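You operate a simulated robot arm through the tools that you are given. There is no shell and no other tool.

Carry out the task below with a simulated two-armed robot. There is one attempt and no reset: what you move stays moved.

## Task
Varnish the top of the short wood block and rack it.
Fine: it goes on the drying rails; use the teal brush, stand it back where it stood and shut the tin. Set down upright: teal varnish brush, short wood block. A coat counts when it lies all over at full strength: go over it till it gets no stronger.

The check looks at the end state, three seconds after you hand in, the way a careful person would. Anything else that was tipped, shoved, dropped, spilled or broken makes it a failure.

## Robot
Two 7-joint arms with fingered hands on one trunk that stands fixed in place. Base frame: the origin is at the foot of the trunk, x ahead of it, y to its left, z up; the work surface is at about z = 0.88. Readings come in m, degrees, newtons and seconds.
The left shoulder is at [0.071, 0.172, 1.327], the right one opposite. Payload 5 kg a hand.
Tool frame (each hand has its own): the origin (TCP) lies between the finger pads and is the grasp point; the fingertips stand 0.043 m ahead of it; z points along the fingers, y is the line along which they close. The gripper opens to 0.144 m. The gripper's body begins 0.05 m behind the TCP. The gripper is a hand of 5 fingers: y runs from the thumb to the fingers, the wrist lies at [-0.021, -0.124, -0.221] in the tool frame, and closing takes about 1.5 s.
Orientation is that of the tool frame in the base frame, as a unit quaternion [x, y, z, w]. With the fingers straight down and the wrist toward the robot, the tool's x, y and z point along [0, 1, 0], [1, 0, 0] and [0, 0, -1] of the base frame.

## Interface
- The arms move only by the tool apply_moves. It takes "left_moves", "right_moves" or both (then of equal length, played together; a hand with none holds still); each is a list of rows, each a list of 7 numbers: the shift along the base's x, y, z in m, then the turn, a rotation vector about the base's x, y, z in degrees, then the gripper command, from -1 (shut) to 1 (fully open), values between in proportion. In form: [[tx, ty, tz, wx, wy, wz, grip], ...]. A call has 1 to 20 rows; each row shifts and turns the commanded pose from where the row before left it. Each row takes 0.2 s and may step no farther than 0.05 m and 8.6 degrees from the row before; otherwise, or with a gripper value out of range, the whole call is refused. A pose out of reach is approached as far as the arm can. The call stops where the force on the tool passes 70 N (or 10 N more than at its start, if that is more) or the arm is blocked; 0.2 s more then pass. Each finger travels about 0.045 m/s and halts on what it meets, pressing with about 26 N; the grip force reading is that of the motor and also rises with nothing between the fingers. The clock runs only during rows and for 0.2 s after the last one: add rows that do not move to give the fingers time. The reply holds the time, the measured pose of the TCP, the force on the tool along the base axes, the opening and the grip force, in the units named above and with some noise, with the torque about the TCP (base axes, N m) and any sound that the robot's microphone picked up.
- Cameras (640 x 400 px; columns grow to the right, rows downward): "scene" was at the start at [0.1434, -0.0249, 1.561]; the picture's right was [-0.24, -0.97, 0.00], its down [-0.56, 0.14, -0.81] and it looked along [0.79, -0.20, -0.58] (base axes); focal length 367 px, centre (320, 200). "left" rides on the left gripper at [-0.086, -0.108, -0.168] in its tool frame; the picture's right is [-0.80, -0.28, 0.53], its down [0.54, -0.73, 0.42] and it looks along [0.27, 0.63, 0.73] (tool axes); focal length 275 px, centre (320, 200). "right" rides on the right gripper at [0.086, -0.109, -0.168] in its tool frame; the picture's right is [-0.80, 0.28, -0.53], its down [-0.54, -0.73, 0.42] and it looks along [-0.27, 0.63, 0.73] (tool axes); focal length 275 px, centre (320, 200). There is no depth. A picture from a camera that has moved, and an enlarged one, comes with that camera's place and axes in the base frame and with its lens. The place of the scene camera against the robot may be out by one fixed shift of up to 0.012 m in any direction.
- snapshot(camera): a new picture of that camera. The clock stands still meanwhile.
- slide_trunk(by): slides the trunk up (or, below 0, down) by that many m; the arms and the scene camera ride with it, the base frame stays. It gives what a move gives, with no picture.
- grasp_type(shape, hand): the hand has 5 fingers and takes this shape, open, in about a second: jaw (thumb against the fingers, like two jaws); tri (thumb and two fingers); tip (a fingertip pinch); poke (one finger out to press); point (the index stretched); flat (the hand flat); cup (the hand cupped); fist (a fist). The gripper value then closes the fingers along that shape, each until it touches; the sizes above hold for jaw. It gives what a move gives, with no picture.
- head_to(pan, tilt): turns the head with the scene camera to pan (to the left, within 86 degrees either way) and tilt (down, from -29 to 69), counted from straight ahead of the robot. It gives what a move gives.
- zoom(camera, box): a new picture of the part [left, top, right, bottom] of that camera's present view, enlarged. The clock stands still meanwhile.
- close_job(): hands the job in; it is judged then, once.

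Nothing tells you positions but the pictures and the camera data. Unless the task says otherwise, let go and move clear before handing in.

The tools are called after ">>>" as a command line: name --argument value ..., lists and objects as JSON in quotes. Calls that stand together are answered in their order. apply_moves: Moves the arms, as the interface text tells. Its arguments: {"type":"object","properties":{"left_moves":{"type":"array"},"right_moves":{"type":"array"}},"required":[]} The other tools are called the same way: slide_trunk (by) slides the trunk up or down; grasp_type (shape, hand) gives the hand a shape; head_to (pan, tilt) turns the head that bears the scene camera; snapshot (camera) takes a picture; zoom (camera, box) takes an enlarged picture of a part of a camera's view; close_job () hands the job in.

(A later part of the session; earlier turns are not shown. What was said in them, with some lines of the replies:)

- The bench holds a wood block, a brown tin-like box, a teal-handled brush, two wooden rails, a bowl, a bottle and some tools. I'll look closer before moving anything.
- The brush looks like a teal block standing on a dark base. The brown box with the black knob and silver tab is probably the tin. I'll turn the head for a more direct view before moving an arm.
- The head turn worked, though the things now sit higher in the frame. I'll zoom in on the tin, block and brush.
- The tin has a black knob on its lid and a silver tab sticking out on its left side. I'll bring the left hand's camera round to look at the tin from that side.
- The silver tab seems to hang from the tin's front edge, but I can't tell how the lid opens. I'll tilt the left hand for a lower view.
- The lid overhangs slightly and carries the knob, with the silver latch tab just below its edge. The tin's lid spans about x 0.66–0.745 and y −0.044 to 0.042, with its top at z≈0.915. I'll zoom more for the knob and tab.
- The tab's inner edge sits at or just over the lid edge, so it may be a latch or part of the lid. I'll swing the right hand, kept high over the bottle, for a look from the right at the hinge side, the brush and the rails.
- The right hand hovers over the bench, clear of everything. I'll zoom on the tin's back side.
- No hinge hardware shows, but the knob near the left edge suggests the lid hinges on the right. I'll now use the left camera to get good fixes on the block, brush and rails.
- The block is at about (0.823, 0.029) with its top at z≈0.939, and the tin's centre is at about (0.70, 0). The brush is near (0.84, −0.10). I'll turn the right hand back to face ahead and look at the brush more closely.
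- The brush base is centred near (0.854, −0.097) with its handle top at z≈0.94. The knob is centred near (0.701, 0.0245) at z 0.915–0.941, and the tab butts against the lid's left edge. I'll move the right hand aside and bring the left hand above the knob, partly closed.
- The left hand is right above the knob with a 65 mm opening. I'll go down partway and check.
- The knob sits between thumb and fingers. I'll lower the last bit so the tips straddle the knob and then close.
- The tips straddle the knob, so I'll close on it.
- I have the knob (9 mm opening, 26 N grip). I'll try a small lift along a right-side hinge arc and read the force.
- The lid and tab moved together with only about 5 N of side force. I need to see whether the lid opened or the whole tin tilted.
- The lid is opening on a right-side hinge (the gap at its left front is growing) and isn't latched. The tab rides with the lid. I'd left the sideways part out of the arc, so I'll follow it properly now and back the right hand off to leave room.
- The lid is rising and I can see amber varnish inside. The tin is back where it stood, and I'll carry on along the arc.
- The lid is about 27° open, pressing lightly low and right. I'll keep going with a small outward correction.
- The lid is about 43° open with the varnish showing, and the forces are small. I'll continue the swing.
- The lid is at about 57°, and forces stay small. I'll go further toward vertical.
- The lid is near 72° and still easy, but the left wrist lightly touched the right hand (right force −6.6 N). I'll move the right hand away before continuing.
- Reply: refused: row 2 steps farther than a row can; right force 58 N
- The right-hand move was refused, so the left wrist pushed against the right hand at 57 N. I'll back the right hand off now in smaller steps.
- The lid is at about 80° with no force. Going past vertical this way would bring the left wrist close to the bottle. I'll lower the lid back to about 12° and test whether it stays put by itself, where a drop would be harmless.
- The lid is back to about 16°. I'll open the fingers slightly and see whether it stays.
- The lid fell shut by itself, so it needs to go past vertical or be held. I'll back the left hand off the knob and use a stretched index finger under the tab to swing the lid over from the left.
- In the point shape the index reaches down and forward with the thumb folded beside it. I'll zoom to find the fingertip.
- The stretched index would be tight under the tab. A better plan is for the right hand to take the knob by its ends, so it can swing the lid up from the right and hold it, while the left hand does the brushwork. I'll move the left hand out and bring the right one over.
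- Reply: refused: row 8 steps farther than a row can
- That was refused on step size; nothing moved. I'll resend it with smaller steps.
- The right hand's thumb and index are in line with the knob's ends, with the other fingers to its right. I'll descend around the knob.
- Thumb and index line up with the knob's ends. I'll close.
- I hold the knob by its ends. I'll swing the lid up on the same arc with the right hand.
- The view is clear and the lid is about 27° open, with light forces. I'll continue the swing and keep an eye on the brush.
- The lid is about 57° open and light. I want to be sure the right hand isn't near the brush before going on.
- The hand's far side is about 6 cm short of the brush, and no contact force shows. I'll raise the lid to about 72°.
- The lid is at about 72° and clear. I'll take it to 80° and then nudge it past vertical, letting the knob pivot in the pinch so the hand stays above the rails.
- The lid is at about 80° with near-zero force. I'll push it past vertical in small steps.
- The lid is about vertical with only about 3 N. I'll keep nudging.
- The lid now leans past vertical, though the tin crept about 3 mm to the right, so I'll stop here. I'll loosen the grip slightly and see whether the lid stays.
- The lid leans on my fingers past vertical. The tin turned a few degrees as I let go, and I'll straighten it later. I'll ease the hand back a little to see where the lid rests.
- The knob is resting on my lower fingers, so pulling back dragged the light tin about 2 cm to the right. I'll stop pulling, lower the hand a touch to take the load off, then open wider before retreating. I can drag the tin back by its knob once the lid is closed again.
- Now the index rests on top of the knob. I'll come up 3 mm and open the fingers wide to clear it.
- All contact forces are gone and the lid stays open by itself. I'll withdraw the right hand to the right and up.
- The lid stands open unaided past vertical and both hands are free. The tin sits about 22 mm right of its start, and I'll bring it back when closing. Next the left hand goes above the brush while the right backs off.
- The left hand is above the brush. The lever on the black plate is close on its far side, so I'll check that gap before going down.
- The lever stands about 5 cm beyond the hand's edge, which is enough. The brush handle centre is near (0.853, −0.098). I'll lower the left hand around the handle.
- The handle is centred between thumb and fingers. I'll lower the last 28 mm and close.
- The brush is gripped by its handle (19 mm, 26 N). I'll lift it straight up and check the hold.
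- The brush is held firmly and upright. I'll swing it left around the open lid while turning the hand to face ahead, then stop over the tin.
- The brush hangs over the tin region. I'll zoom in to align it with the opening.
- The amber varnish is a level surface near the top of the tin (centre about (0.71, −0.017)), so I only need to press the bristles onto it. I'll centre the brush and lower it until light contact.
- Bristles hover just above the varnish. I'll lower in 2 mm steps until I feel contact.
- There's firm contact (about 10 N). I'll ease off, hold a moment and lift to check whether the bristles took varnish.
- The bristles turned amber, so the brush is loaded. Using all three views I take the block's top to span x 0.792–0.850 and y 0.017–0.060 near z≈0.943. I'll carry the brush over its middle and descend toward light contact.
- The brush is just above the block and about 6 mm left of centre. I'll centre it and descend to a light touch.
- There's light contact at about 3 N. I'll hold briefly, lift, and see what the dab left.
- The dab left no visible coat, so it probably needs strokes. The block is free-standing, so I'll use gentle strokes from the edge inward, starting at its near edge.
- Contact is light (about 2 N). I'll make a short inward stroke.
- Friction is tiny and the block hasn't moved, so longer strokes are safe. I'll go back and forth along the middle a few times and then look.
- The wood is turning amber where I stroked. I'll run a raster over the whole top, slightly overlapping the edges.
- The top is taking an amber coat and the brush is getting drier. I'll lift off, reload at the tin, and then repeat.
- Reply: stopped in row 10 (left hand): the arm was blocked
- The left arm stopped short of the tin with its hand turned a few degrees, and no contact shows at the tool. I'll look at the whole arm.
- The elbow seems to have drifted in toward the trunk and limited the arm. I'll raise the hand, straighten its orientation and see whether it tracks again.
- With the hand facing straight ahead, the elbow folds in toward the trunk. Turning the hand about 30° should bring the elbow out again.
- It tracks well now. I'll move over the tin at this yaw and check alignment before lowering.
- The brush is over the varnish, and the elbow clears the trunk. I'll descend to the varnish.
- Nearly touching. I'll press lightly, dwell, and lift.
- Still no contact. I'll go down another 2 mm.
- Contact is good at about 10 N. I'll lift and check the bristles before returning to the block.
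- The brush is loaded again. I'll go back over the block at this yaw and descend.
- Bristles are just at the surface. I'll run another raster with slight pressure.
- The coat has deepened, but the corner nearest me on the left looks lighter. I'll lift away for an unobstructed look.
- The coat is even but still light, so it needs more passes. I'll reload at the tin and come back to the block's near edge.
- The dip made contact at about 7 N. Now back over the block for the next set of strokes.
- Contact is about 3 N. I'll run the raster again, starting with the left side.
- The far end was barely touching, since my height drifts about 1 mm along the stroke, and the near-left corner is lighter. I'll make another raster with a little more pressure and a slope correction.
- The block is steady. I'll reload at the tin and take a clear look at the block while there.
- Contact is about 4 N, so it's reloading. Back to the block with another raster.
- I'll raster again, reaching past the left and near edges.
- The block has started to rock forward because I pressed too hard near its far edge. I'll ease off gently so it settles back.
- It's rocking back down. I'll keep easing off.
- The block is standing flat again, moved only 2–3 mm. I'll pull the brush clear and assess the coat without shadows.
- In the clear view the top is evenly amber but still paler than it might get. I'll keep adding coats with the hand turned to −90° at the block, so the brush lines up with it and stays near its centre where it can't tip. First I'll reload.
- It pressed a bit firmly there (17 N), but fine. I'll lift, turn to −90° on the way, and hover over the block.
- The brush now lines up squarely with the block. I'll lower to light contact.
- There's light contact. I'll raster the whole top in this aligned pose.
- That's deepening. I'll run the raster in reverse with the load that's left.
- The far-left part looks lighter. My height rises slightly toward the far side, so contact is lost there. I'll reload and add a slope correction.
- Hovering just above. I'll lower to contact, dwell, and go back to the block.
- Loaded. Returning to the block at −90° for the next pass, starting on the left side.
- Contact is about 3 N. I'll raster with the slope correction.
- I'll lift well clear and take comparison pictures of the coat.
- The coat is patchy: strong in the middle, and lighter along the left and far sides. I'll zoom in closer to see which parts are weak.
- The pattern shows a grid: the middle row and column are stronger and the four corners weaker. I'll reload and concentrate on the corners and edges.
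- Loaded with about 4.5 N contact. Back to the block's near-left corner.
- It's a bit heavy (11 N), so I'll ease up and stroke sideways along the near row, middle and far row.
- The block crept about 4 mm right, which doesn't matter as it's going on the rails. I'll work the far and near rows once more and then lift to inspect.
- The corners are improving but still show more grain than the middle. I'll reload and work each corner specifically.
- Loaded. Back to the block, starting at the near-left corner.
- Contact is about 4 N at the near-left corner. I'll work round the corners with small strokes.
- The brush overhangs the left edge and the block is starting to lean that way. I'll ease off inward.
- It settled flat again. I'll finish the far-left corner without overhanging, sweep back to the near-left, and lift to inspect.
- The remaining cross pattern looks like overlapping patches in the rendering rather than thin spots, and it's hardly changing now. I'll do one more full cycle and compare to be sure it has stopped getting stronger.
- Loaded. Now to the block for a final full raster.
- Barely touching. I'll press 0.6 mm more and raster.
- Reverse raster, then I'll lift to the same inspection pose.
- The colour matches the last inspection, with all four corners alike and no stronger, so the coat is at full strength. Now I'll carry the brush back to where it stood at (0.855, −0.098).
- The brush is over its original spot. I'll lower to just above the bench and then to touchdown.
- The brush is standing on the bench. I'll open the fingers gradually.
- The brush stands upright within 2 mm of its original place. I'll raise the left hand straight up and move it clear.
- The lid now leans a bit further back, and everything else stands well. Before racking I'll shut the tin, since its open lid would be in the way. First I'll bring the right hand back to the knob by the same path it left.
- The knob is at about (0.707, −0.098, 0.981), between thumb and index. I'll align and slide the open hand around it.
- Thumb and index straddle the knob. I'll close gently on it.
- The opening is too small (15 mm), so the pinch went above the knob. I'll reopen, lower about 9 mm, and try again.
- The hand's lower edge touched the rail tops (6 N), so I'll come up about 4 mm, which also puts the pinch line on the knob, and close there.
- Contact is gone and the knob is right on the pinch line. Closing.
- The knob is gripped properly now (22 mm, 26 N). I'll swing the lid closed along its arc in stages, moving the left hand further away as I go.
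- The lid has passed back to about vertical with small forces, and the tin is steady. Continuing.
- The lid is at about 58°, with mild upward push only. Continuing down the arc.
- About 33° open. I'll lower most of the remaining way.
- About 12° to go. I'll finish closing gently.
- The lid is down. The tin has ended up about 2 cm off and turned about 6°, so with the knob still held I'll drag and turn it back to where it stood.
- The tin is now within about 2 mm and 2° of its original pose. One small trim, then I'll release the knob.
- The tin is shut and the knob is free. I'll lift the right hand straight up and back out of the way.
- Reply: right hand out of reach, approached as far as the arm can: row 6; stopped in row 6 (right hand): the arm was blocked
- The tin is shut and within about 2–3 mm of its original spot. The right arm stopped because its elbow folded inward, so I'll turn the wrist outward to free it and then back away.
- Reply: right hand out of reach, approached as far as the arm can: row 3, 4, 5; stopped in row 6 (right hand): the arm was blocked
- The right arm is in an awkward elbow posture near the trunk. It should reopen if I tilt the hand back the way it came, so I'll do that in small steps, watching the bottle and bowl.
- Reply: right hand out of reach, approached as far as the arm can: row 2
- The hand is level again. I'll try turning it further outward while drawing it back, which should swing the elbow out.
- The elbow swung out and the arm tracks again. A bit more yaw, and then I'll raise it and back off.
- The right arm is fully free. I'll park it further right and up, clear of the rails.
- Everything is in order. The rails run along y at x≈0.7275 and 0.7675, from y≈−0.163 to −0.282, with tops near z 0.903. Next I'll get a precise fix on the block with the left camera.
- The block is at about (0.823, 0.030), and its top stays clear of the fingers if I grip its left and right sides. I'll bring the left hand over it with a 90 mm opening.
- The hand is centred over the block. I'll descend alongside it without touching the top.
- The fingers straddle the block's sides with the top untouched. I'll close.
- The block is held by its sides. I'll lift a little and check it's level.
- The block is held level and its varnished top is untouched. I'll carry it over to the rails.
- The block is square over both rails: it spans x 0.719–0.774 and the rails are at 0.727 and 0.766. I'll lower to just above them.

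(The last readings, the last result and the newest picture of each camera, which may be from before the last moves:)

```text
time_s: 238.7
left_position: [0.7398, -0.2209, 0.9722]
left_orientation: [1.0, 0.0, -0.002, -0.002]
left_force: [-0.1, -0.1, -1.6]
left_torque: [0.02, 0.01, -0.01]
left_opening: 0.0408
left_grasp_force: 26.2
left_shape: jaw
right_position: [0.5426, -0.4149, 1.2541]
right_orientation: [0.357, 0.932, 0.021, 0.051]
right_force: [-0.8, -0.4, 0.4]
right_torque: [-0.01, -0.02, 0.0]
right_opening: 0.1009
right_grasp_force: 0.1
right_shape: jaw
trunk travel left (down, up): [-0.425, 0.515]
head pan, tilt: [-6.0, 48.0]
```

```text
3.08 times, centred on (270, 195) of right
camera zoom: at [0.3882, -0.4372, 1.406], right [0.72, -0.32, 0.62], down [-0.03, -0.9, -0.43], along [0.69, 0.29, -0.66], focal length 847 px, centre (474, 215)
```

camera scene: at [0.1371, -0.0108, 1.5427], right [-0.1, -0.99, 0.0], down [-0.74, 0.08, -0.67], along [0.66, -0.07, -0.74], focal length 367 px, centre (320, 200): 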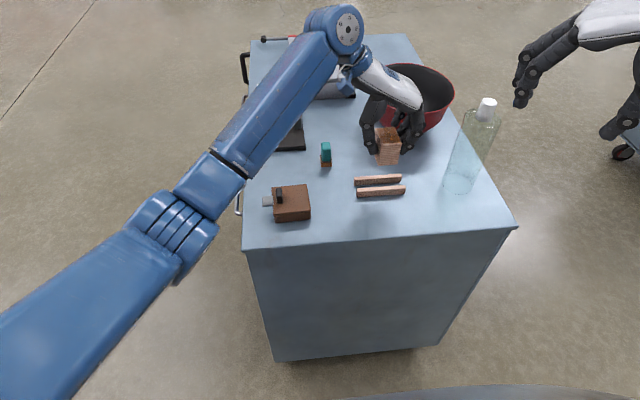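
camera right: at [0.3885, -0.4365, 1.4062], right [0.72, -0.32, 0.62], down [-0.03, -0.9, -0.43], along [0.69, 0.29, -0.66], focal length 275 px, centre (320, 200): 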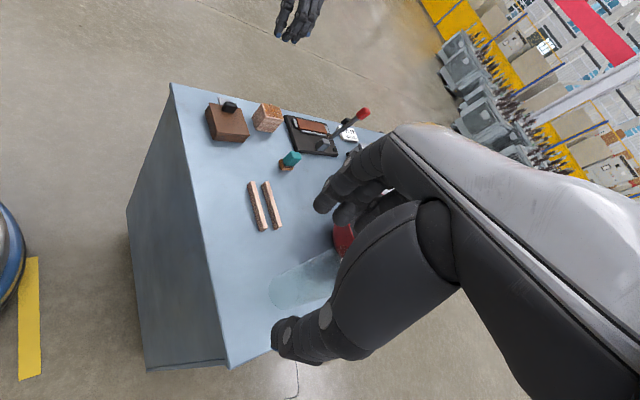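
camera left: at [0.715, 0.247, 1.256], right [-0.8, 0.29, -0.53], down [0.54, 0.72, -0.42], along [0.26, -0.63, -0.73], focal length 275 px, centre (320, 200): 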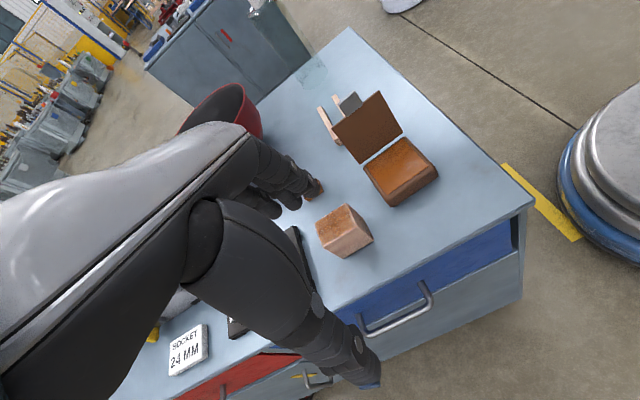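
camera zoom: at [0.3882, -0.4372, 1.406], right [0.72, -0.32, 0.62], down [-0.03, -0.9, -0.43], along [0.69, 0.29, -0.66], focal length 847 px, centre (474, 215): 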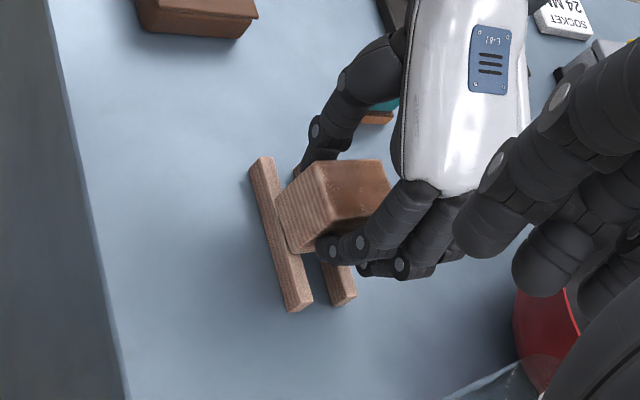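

It's well aligned. I'll lower the last centimetre slowly until it touches.

>>> apply_moves --left_moves '[[0, 0, -0.003, 0, 0, 0, -1], [0, 0, -0.003, 0, 0, 0, -1], [0, 0, -0.001, 0, 0, 0, -1], [0, 0, 0, 0, 0, 0, -1]]'

```text
time_s: 239.7
left_position: [0.7373, -0.2221, 0.966]
left_orientation: [1.0, -0.001, 0.0, 0.0]
left_force: [0.3, 1.6, 9.3]
left_torque: [-0.01, -0.05, 0.03]
left_opening: 0.0412
left_grasp_force: 25.7
left_shape: jaw
right_position: [0.5423, -0.4141, 1.2567]
right_orientation: [0.356, 0.933, 0.021, 0.052]
right_force: [0.3, -0.4, 0.0]
right_torque: [0.03, 0.0, 0.0]
right_opening: 0.1005
right_grasp_force: 0.0
right_shape: jaw
trunk travel left (down, up): [-0.425, 0.515]
head pan, tilt: [-6.0, 48.0]
```

It's touching at about 10 N. I'll relax that slightly and check seating before opening.

>>> apply_moves --left_moves '[[0, 0, 0.0012, 0, 0, 0, -1], [0, 0, 0, 0, 0, 0, -1]]'

>>> zoom --camera "scene" --box '[350, 140, 420, 210]'

>>> zoom --camera "right" --box '[230, 150, 320, 240]'

>>> zoom --camera "left" --box '[290, 190, 400, 300]'

```text
time_s: 240.3
left_position: [0.7384, -0.2209, 0.9647]
left_orientation: [1.0, -0.001, -0.002, 0.0]
left_force: [-1.0, 1.2, 7.9]
left_torque: [-0.06, -0.02, -0.02]
left_opening: 0.0411
left_grasp_force: 25.4
left_shape: jaw
right_position: [0.5413, -0.4152, 1.2553]
right_orientation: [0.357, 0.933, 0.021, 0.052]
right_force: [-0.3, -1.0, 0.5]
right_torque: [-0.01, 0.01, 0.0]
right_opening: 0.1009
right_grasp_force: 0.0
right_shape: jaw
trunk travel left (down, up): [-0.425, 0.515]
head pan, tilt: [-6.0, 48.0]
```

```text
5.71 times, centred on (385, 175) of scene
camera zoom: at [0.1356, -0.0115, 1.5428], right [-0.1, -0.99, 0.0], down [-0.74, 0.08, -0.67], along [0.67, -0.07, -0.74], focal length 2097 px, centre (-51, 343)
```

zoom: 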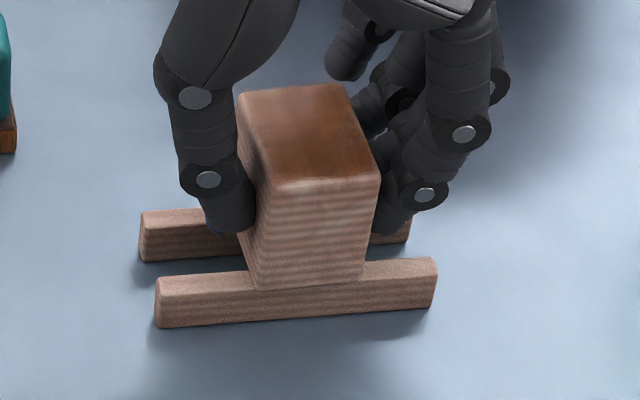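

```text
4.44 times, centred on (275, 195) of right
camera zoom: at [0.3872, -0.437, 1.4064], right [0.72, -0.32, 0.62], down [-0.03, -0.9, -0.43], along [0.7, 0.29, -0.66], focal length 1224 px, centre (520, 222)
```

zoom: 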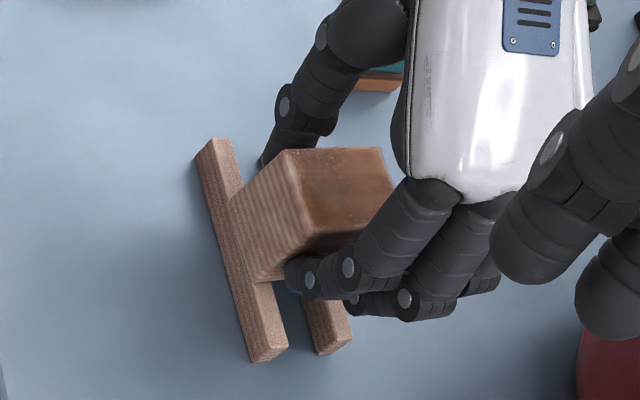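

```text
3.64 times, centred on (345, 245) of left
camera zoom: at [0.653, -0.1121, 1.1336], right [-0.8, 0.29, -0.53], down [0.54, 0.73, -0.42], along [0.26, -0.63, -0.73], focal length 1001 px, centre (229, 36)
```

zoom: 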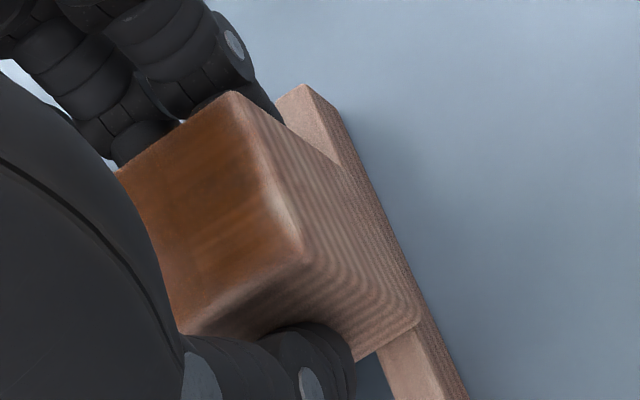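

The block is seated flat on both rails. I'll relax the push a bit more and open the fingers gradually.

>>> apply_moves --left_moves '[[0, 0, 0.0012, 0, 0, 0, -1], [0, 0, 0, 0, 0, 0, -0.42], [0, 0, 0, 0, 0, 0, -0.35], [0, 0, 0, 0, 0, 0, -0.25], [0, 0, 0, 0, 0, 0, -0.1], [0, 0, 0, 0, 0, 0, 0.1], [0, 0, 0, 0, 0, 0, 0.3], [0, 0, 0, 0, 0, 0, 0.3]]'

>>> zoom --camera "scene" --box '[350, 140, 420, 210]'

>>> zoom --camera "right" --box '[230, 150, 320, 240]'

>>> zoom --camera "left" --box '[270, 180, 410, 310]'

```text
time_s: 242.1
left_position: [0.7377, -0.2219, 0.9653]
left_orientation: [1.0, -0.001, -0.002, -0.001]
left_force: [-0.4, 1.0, 0.0]
left_torque: [0.01, -0.05, 0.01]
left_opening: 0.0931
left_grasp_force: 0.2
left_shape: jaw
right_position: [0.5424, -0.4137, 1.2537]
right_orientation: [0.356, 0.933, 0.02, 0.053]
right_force: [0.4, 0.3, -0.5]
right_torque: [-0.02, 0.0, 0.01]
right_opening: 0.1006
right_grasp_force: 0.1
right_shape: jaw
trunk travel left (down, up): [-0.425, 0.515]
head pan, tilt: [-6.0, 48.0]
```

```text
5.71 times, centred on (385, 175) of scene
camera zoom: at [0.1366, -0.0119, 1.5427], right [-0.1, -0.99, 0.0], down [-0.74, 0.08, -0.67], along [0.67, -0.07, -0.74], focal length 2097 px, centre (-51, 343)
```

zoom: 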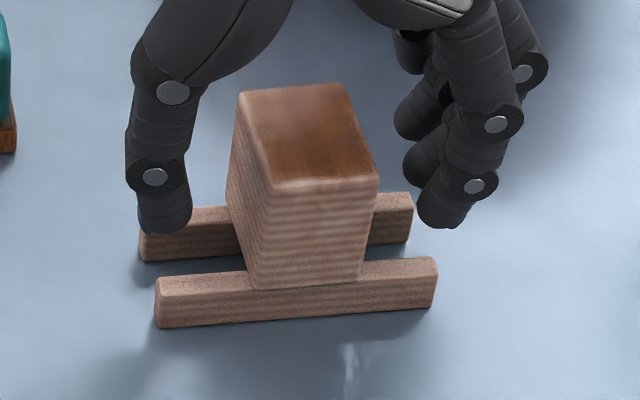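

```text
4.44 times, centred on (275, 195) of right
camera zoom: at [0.3882, -0.4373, 1.406], right [0.72, -0.32, 0.62], down [-0.03, -0.9, -0.43], along [0.69, 0.29, -0.66], focal length 1224 px, centre (520, 222)
```

zoom: 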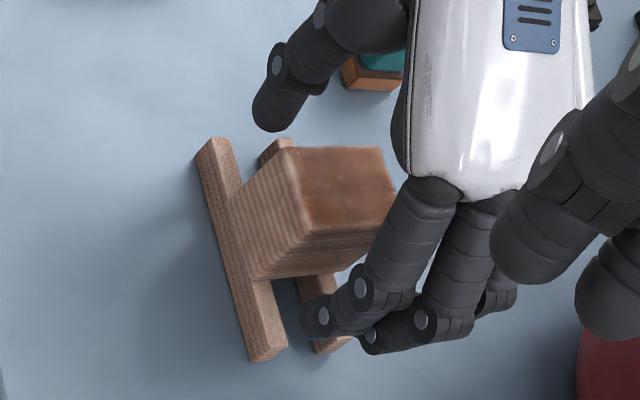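

```text
3.08 times, centred on (340, 245) of left
camera zoom: at [0.6532, -0.1119, 1.1342], right [-0.8, 0.29, -0.53], down [0.54, 0.73, -0.42], along [0.26, -0.62, -0.73], focal length 847 px, centre (258, 62)
```

zoom: 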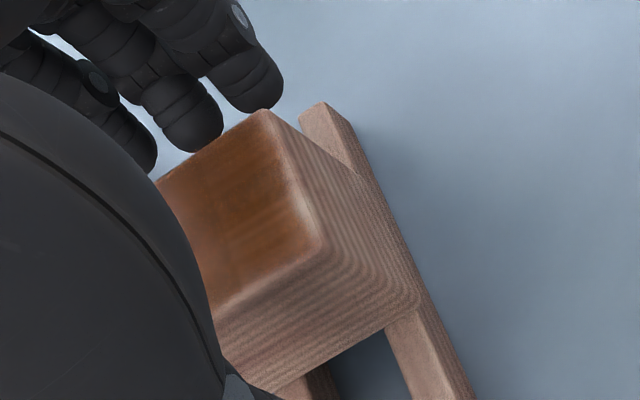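

The block rests upright on both rails. I'll raise the hand straight up and withdraw to the left.

>>> apply_moves --left_moves '[[0, 0, 0.015, 0, 0, 0, 0.3], [0, 0, 0.03, 0, 0, 0, 0.3], [0, 0, 0.035, 0, 0, 0, 0.3], [0, 0, 0.04, 0, 0, 0, 0.3], [0, 0.02, 0.035, 0, 0, 0, 0.5], [0, 0.045, 0.01, 0, 0, 0, 0.7], [0, 0.047, 0, 0, 0, 0, 1], [0, 0.047, 0, 0, 0, 0, 1], [0, 0.047, 0, 0, 0, 0, 1], [0, 0.047, 0, 0, 0, 0, 1], [0, 0.047, 0, 0, 0, 0, 1], [0, 0.047, 0, 0, 0, 0, 1], [0, 0.047, 0, 0, 0, 0, 1], [0, 0.047, 0, 0, 0, 0, 1]]'

>>> snapshot --camera "scene"

>>> zoom --camera "scene" --box '[350, 140, 420, 210]'

>>> zoom --camera "scene" --box '[240, 120, 420, 230]'

>>> zoom --camera "right" --box '[200, 80, 350, 260]'

```text
time_s: 245.1
left_position: [0.7381, 0.2205, 1.1316]
left_orientation: [1.0, -0.001, -0.001, -0.001]
left_force: [-0.3, -0.1, 0.1]
left_torque: [-0.07, 0.0, 0.01]
left_opening: 0.1436
left_grasp_force: 0.1
left_shape: jaw
right_position: [0.541, -0.4119, 1.2549]
right_orientation: [0.357, 0.932, 0.02, 0.053]
right_force: [-0.6, 0.4, 0.3]
right_torque: [-0.04, -0.04, 0.0]
right_opening: 0.1008
right_grasp_force: 0.1
right_shape: jaw
trunk travel left (down, up): [-0.425, 0.515]
head pan, tilt: [-6.0, 48.0]
```

```text
taken
camera scene: at [0.1361, -0.0094, 1.5428], right [-0.11, -0.99, 0.0], down [-0.74, 0.08, -0.67], along [0.67, -0.07, -0.74], focal length 367 px, centre (320, 200)
```

scene: 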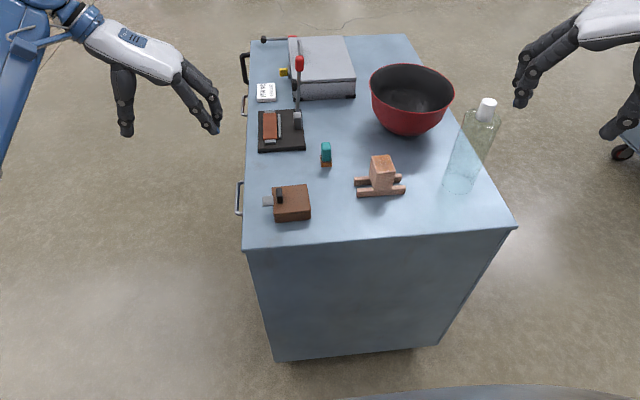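

```text
5.71 times, centred on (385, 175) of scene
camera zoom: at [0.1361, -0.0094, 1.5428], right [-0.11, -0.99, 0.0], down [-0.74, 0.08, -0.67], along [0.67, -0.07, -0.74], focal length 2097 px, centre (-51, 343)
```

zoom: 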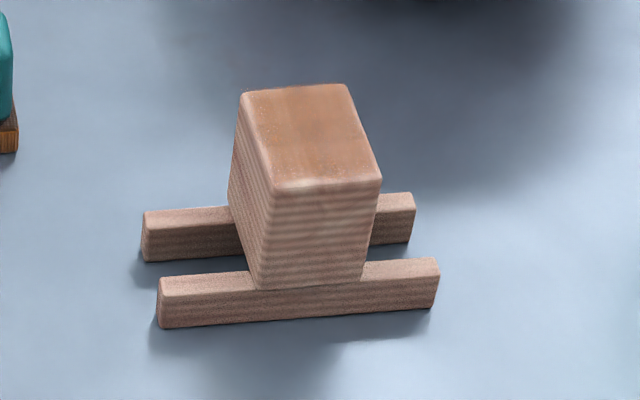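

```text
3.56 times, centred on (330, 175) of scene
camera zoom: at [0.1361, -0.0094, 1.5428], right [-0.11, -0.99, 0.0], down [-0.74, 0.08, -0.67], along [0.67, -0.07, -0.74], focal length 1305 px, centre (284, 289)
```

zoom: 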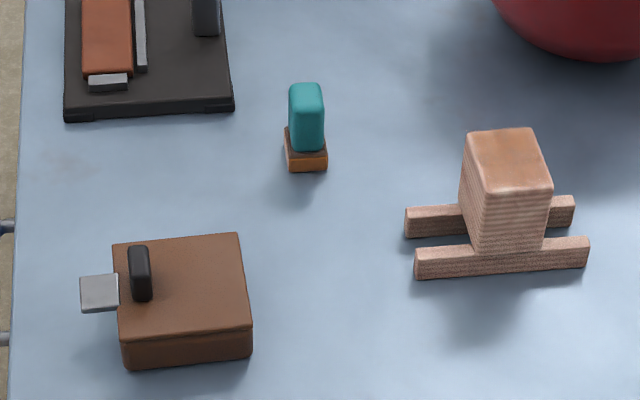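

```text
2.22 times, centred on (275, 170) of right
camera zoom: at [0.3874, -0.4352, 1.4069], right [0.72, -0.32, 0.62], down [-0.03, -0.9, -0.43], along [0.7, 0.29, -0.66], focal length 612 px, centre (420, 267)
```

zoom: 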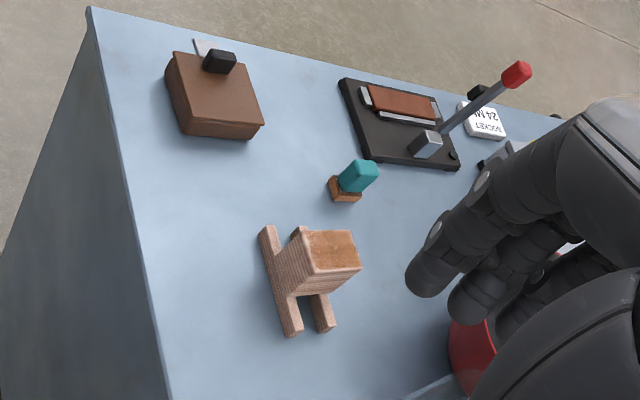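

Everything is in place: the block is on the rails, the brush stood back and the tin shut. I'll look closely at the varnished top and the tin once more before handing in.

>>> zoom --camera "scene" --box '[366, 150, 396, 176]'

>>> zoom --camera "right" --box '[255, 175, 315, 225]'

>>> zoom --camera "scene" --box '[256, 176, 320, 226]'

>>> zoom --camera "left" --box '[260, 60, 420, 260]'

```text
15.38 times, centred on (381, 163) of scene
camera zoom: at [0.1361, -0.0094, 1.5428], right [-0.11, -0.99, 0.0], down [-0.74, 0.08, -0.67], along [0.67, -0.07, -0.74], focal length 5647 px, centre (-618, 769)
```

zoom: 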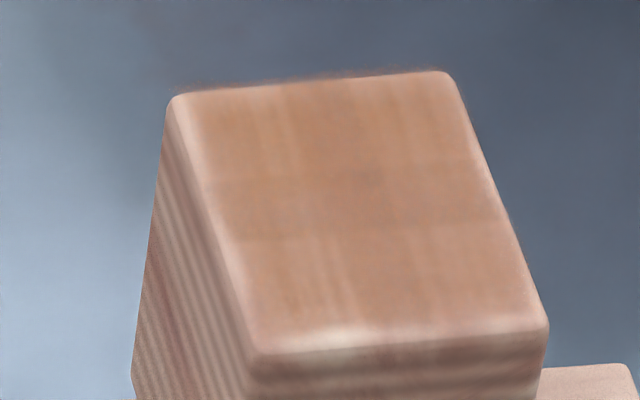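

```text
8.00 times, centred on (285, 200) of right
camera zoom: at [0.3874, -0.4352, 1.4069], right [0.72, -0.32, 0.62], down [-0.03, -0.9, -0.43], along [0.7, 0.29, -0.66], focal length 2202 px, centre (600, 200)
```

zoom: 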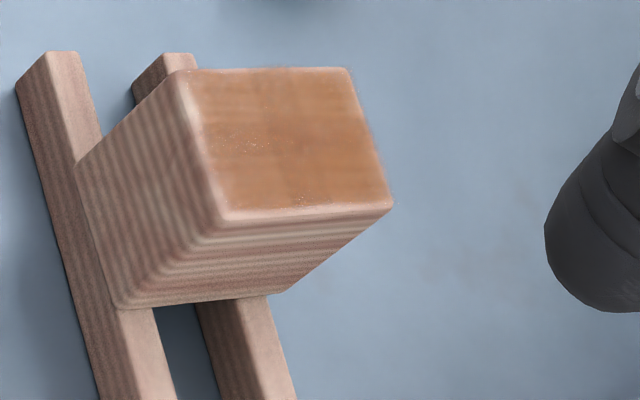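

```text
8.00 times, centred on (288, 201) of scene
camera zoom: at [0.1361, -0.0094, 1.5428], right [-0.11, -0.99, 0.0], down [-0.74, 0.08, -0.67], along [0.67, -0.07, -0.74], focal length 2936 px, centre (576, 192)
```

zoom: 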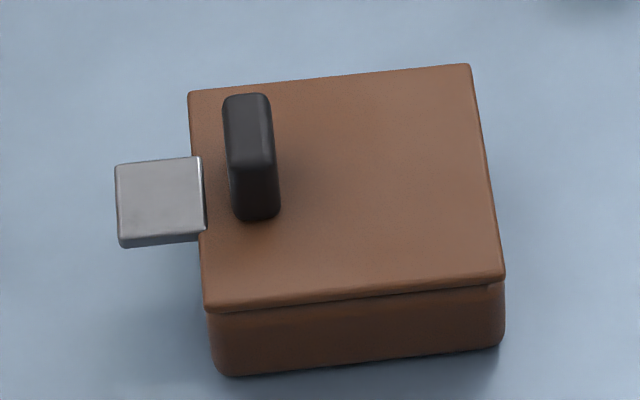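

```text
2.00 times, centred on (340, 160) of left
camera zoom: at [0.6528, 0.33, 1.3001], right [-0.8, 0.29, -0.53], down [0.54, 0.72, -0.42], along [0.26, -0.63, -0.73], focal length 551 px, centre (280, 280)
```

zoom: 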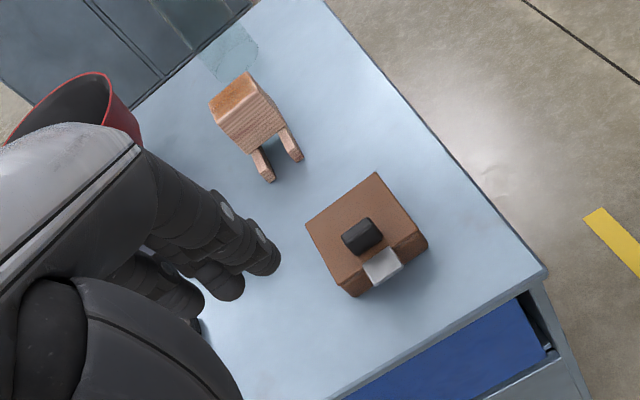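

The coat is even and hasn't changed over the last few inspections. The block sits upright on both rails, the brush stands where it was, the tin is shut in its place, and both hands are clear. Handing in.

>>> close_job

```text
The job is handed in.
```

I handed the job in with the block varnished and upright across both drying rails. The teal brush is back where it stood and the tin is shut.

- **Coat:** I went over the top with about seven brush loads, until the colour no longer changed between my last three checks. A faint cross pattern stays visible on the top. I took it for a drawing effect, because extra passes on the corners did not change it, but I could not measure coat strength directly.
- **Block:** It rocked slightly twice while I was brushing and settled flat both times. I gripped it only by its sides, so the wet top was not touched.
- **Brush:** It stands upright, within about 2 mm of its original spot.
- **Tin:** It got dragged about 2 cm while I worked the lid, so I pulled it back by the knob. It is now within about 3 mm and 2° of where it started.
- **Contacts:** My right hand brushed the rail tops once while closing the lid, and the two arms bumped each other earlier. I saw no change in the rails, bowl, bottle or anything else in the final pictures.
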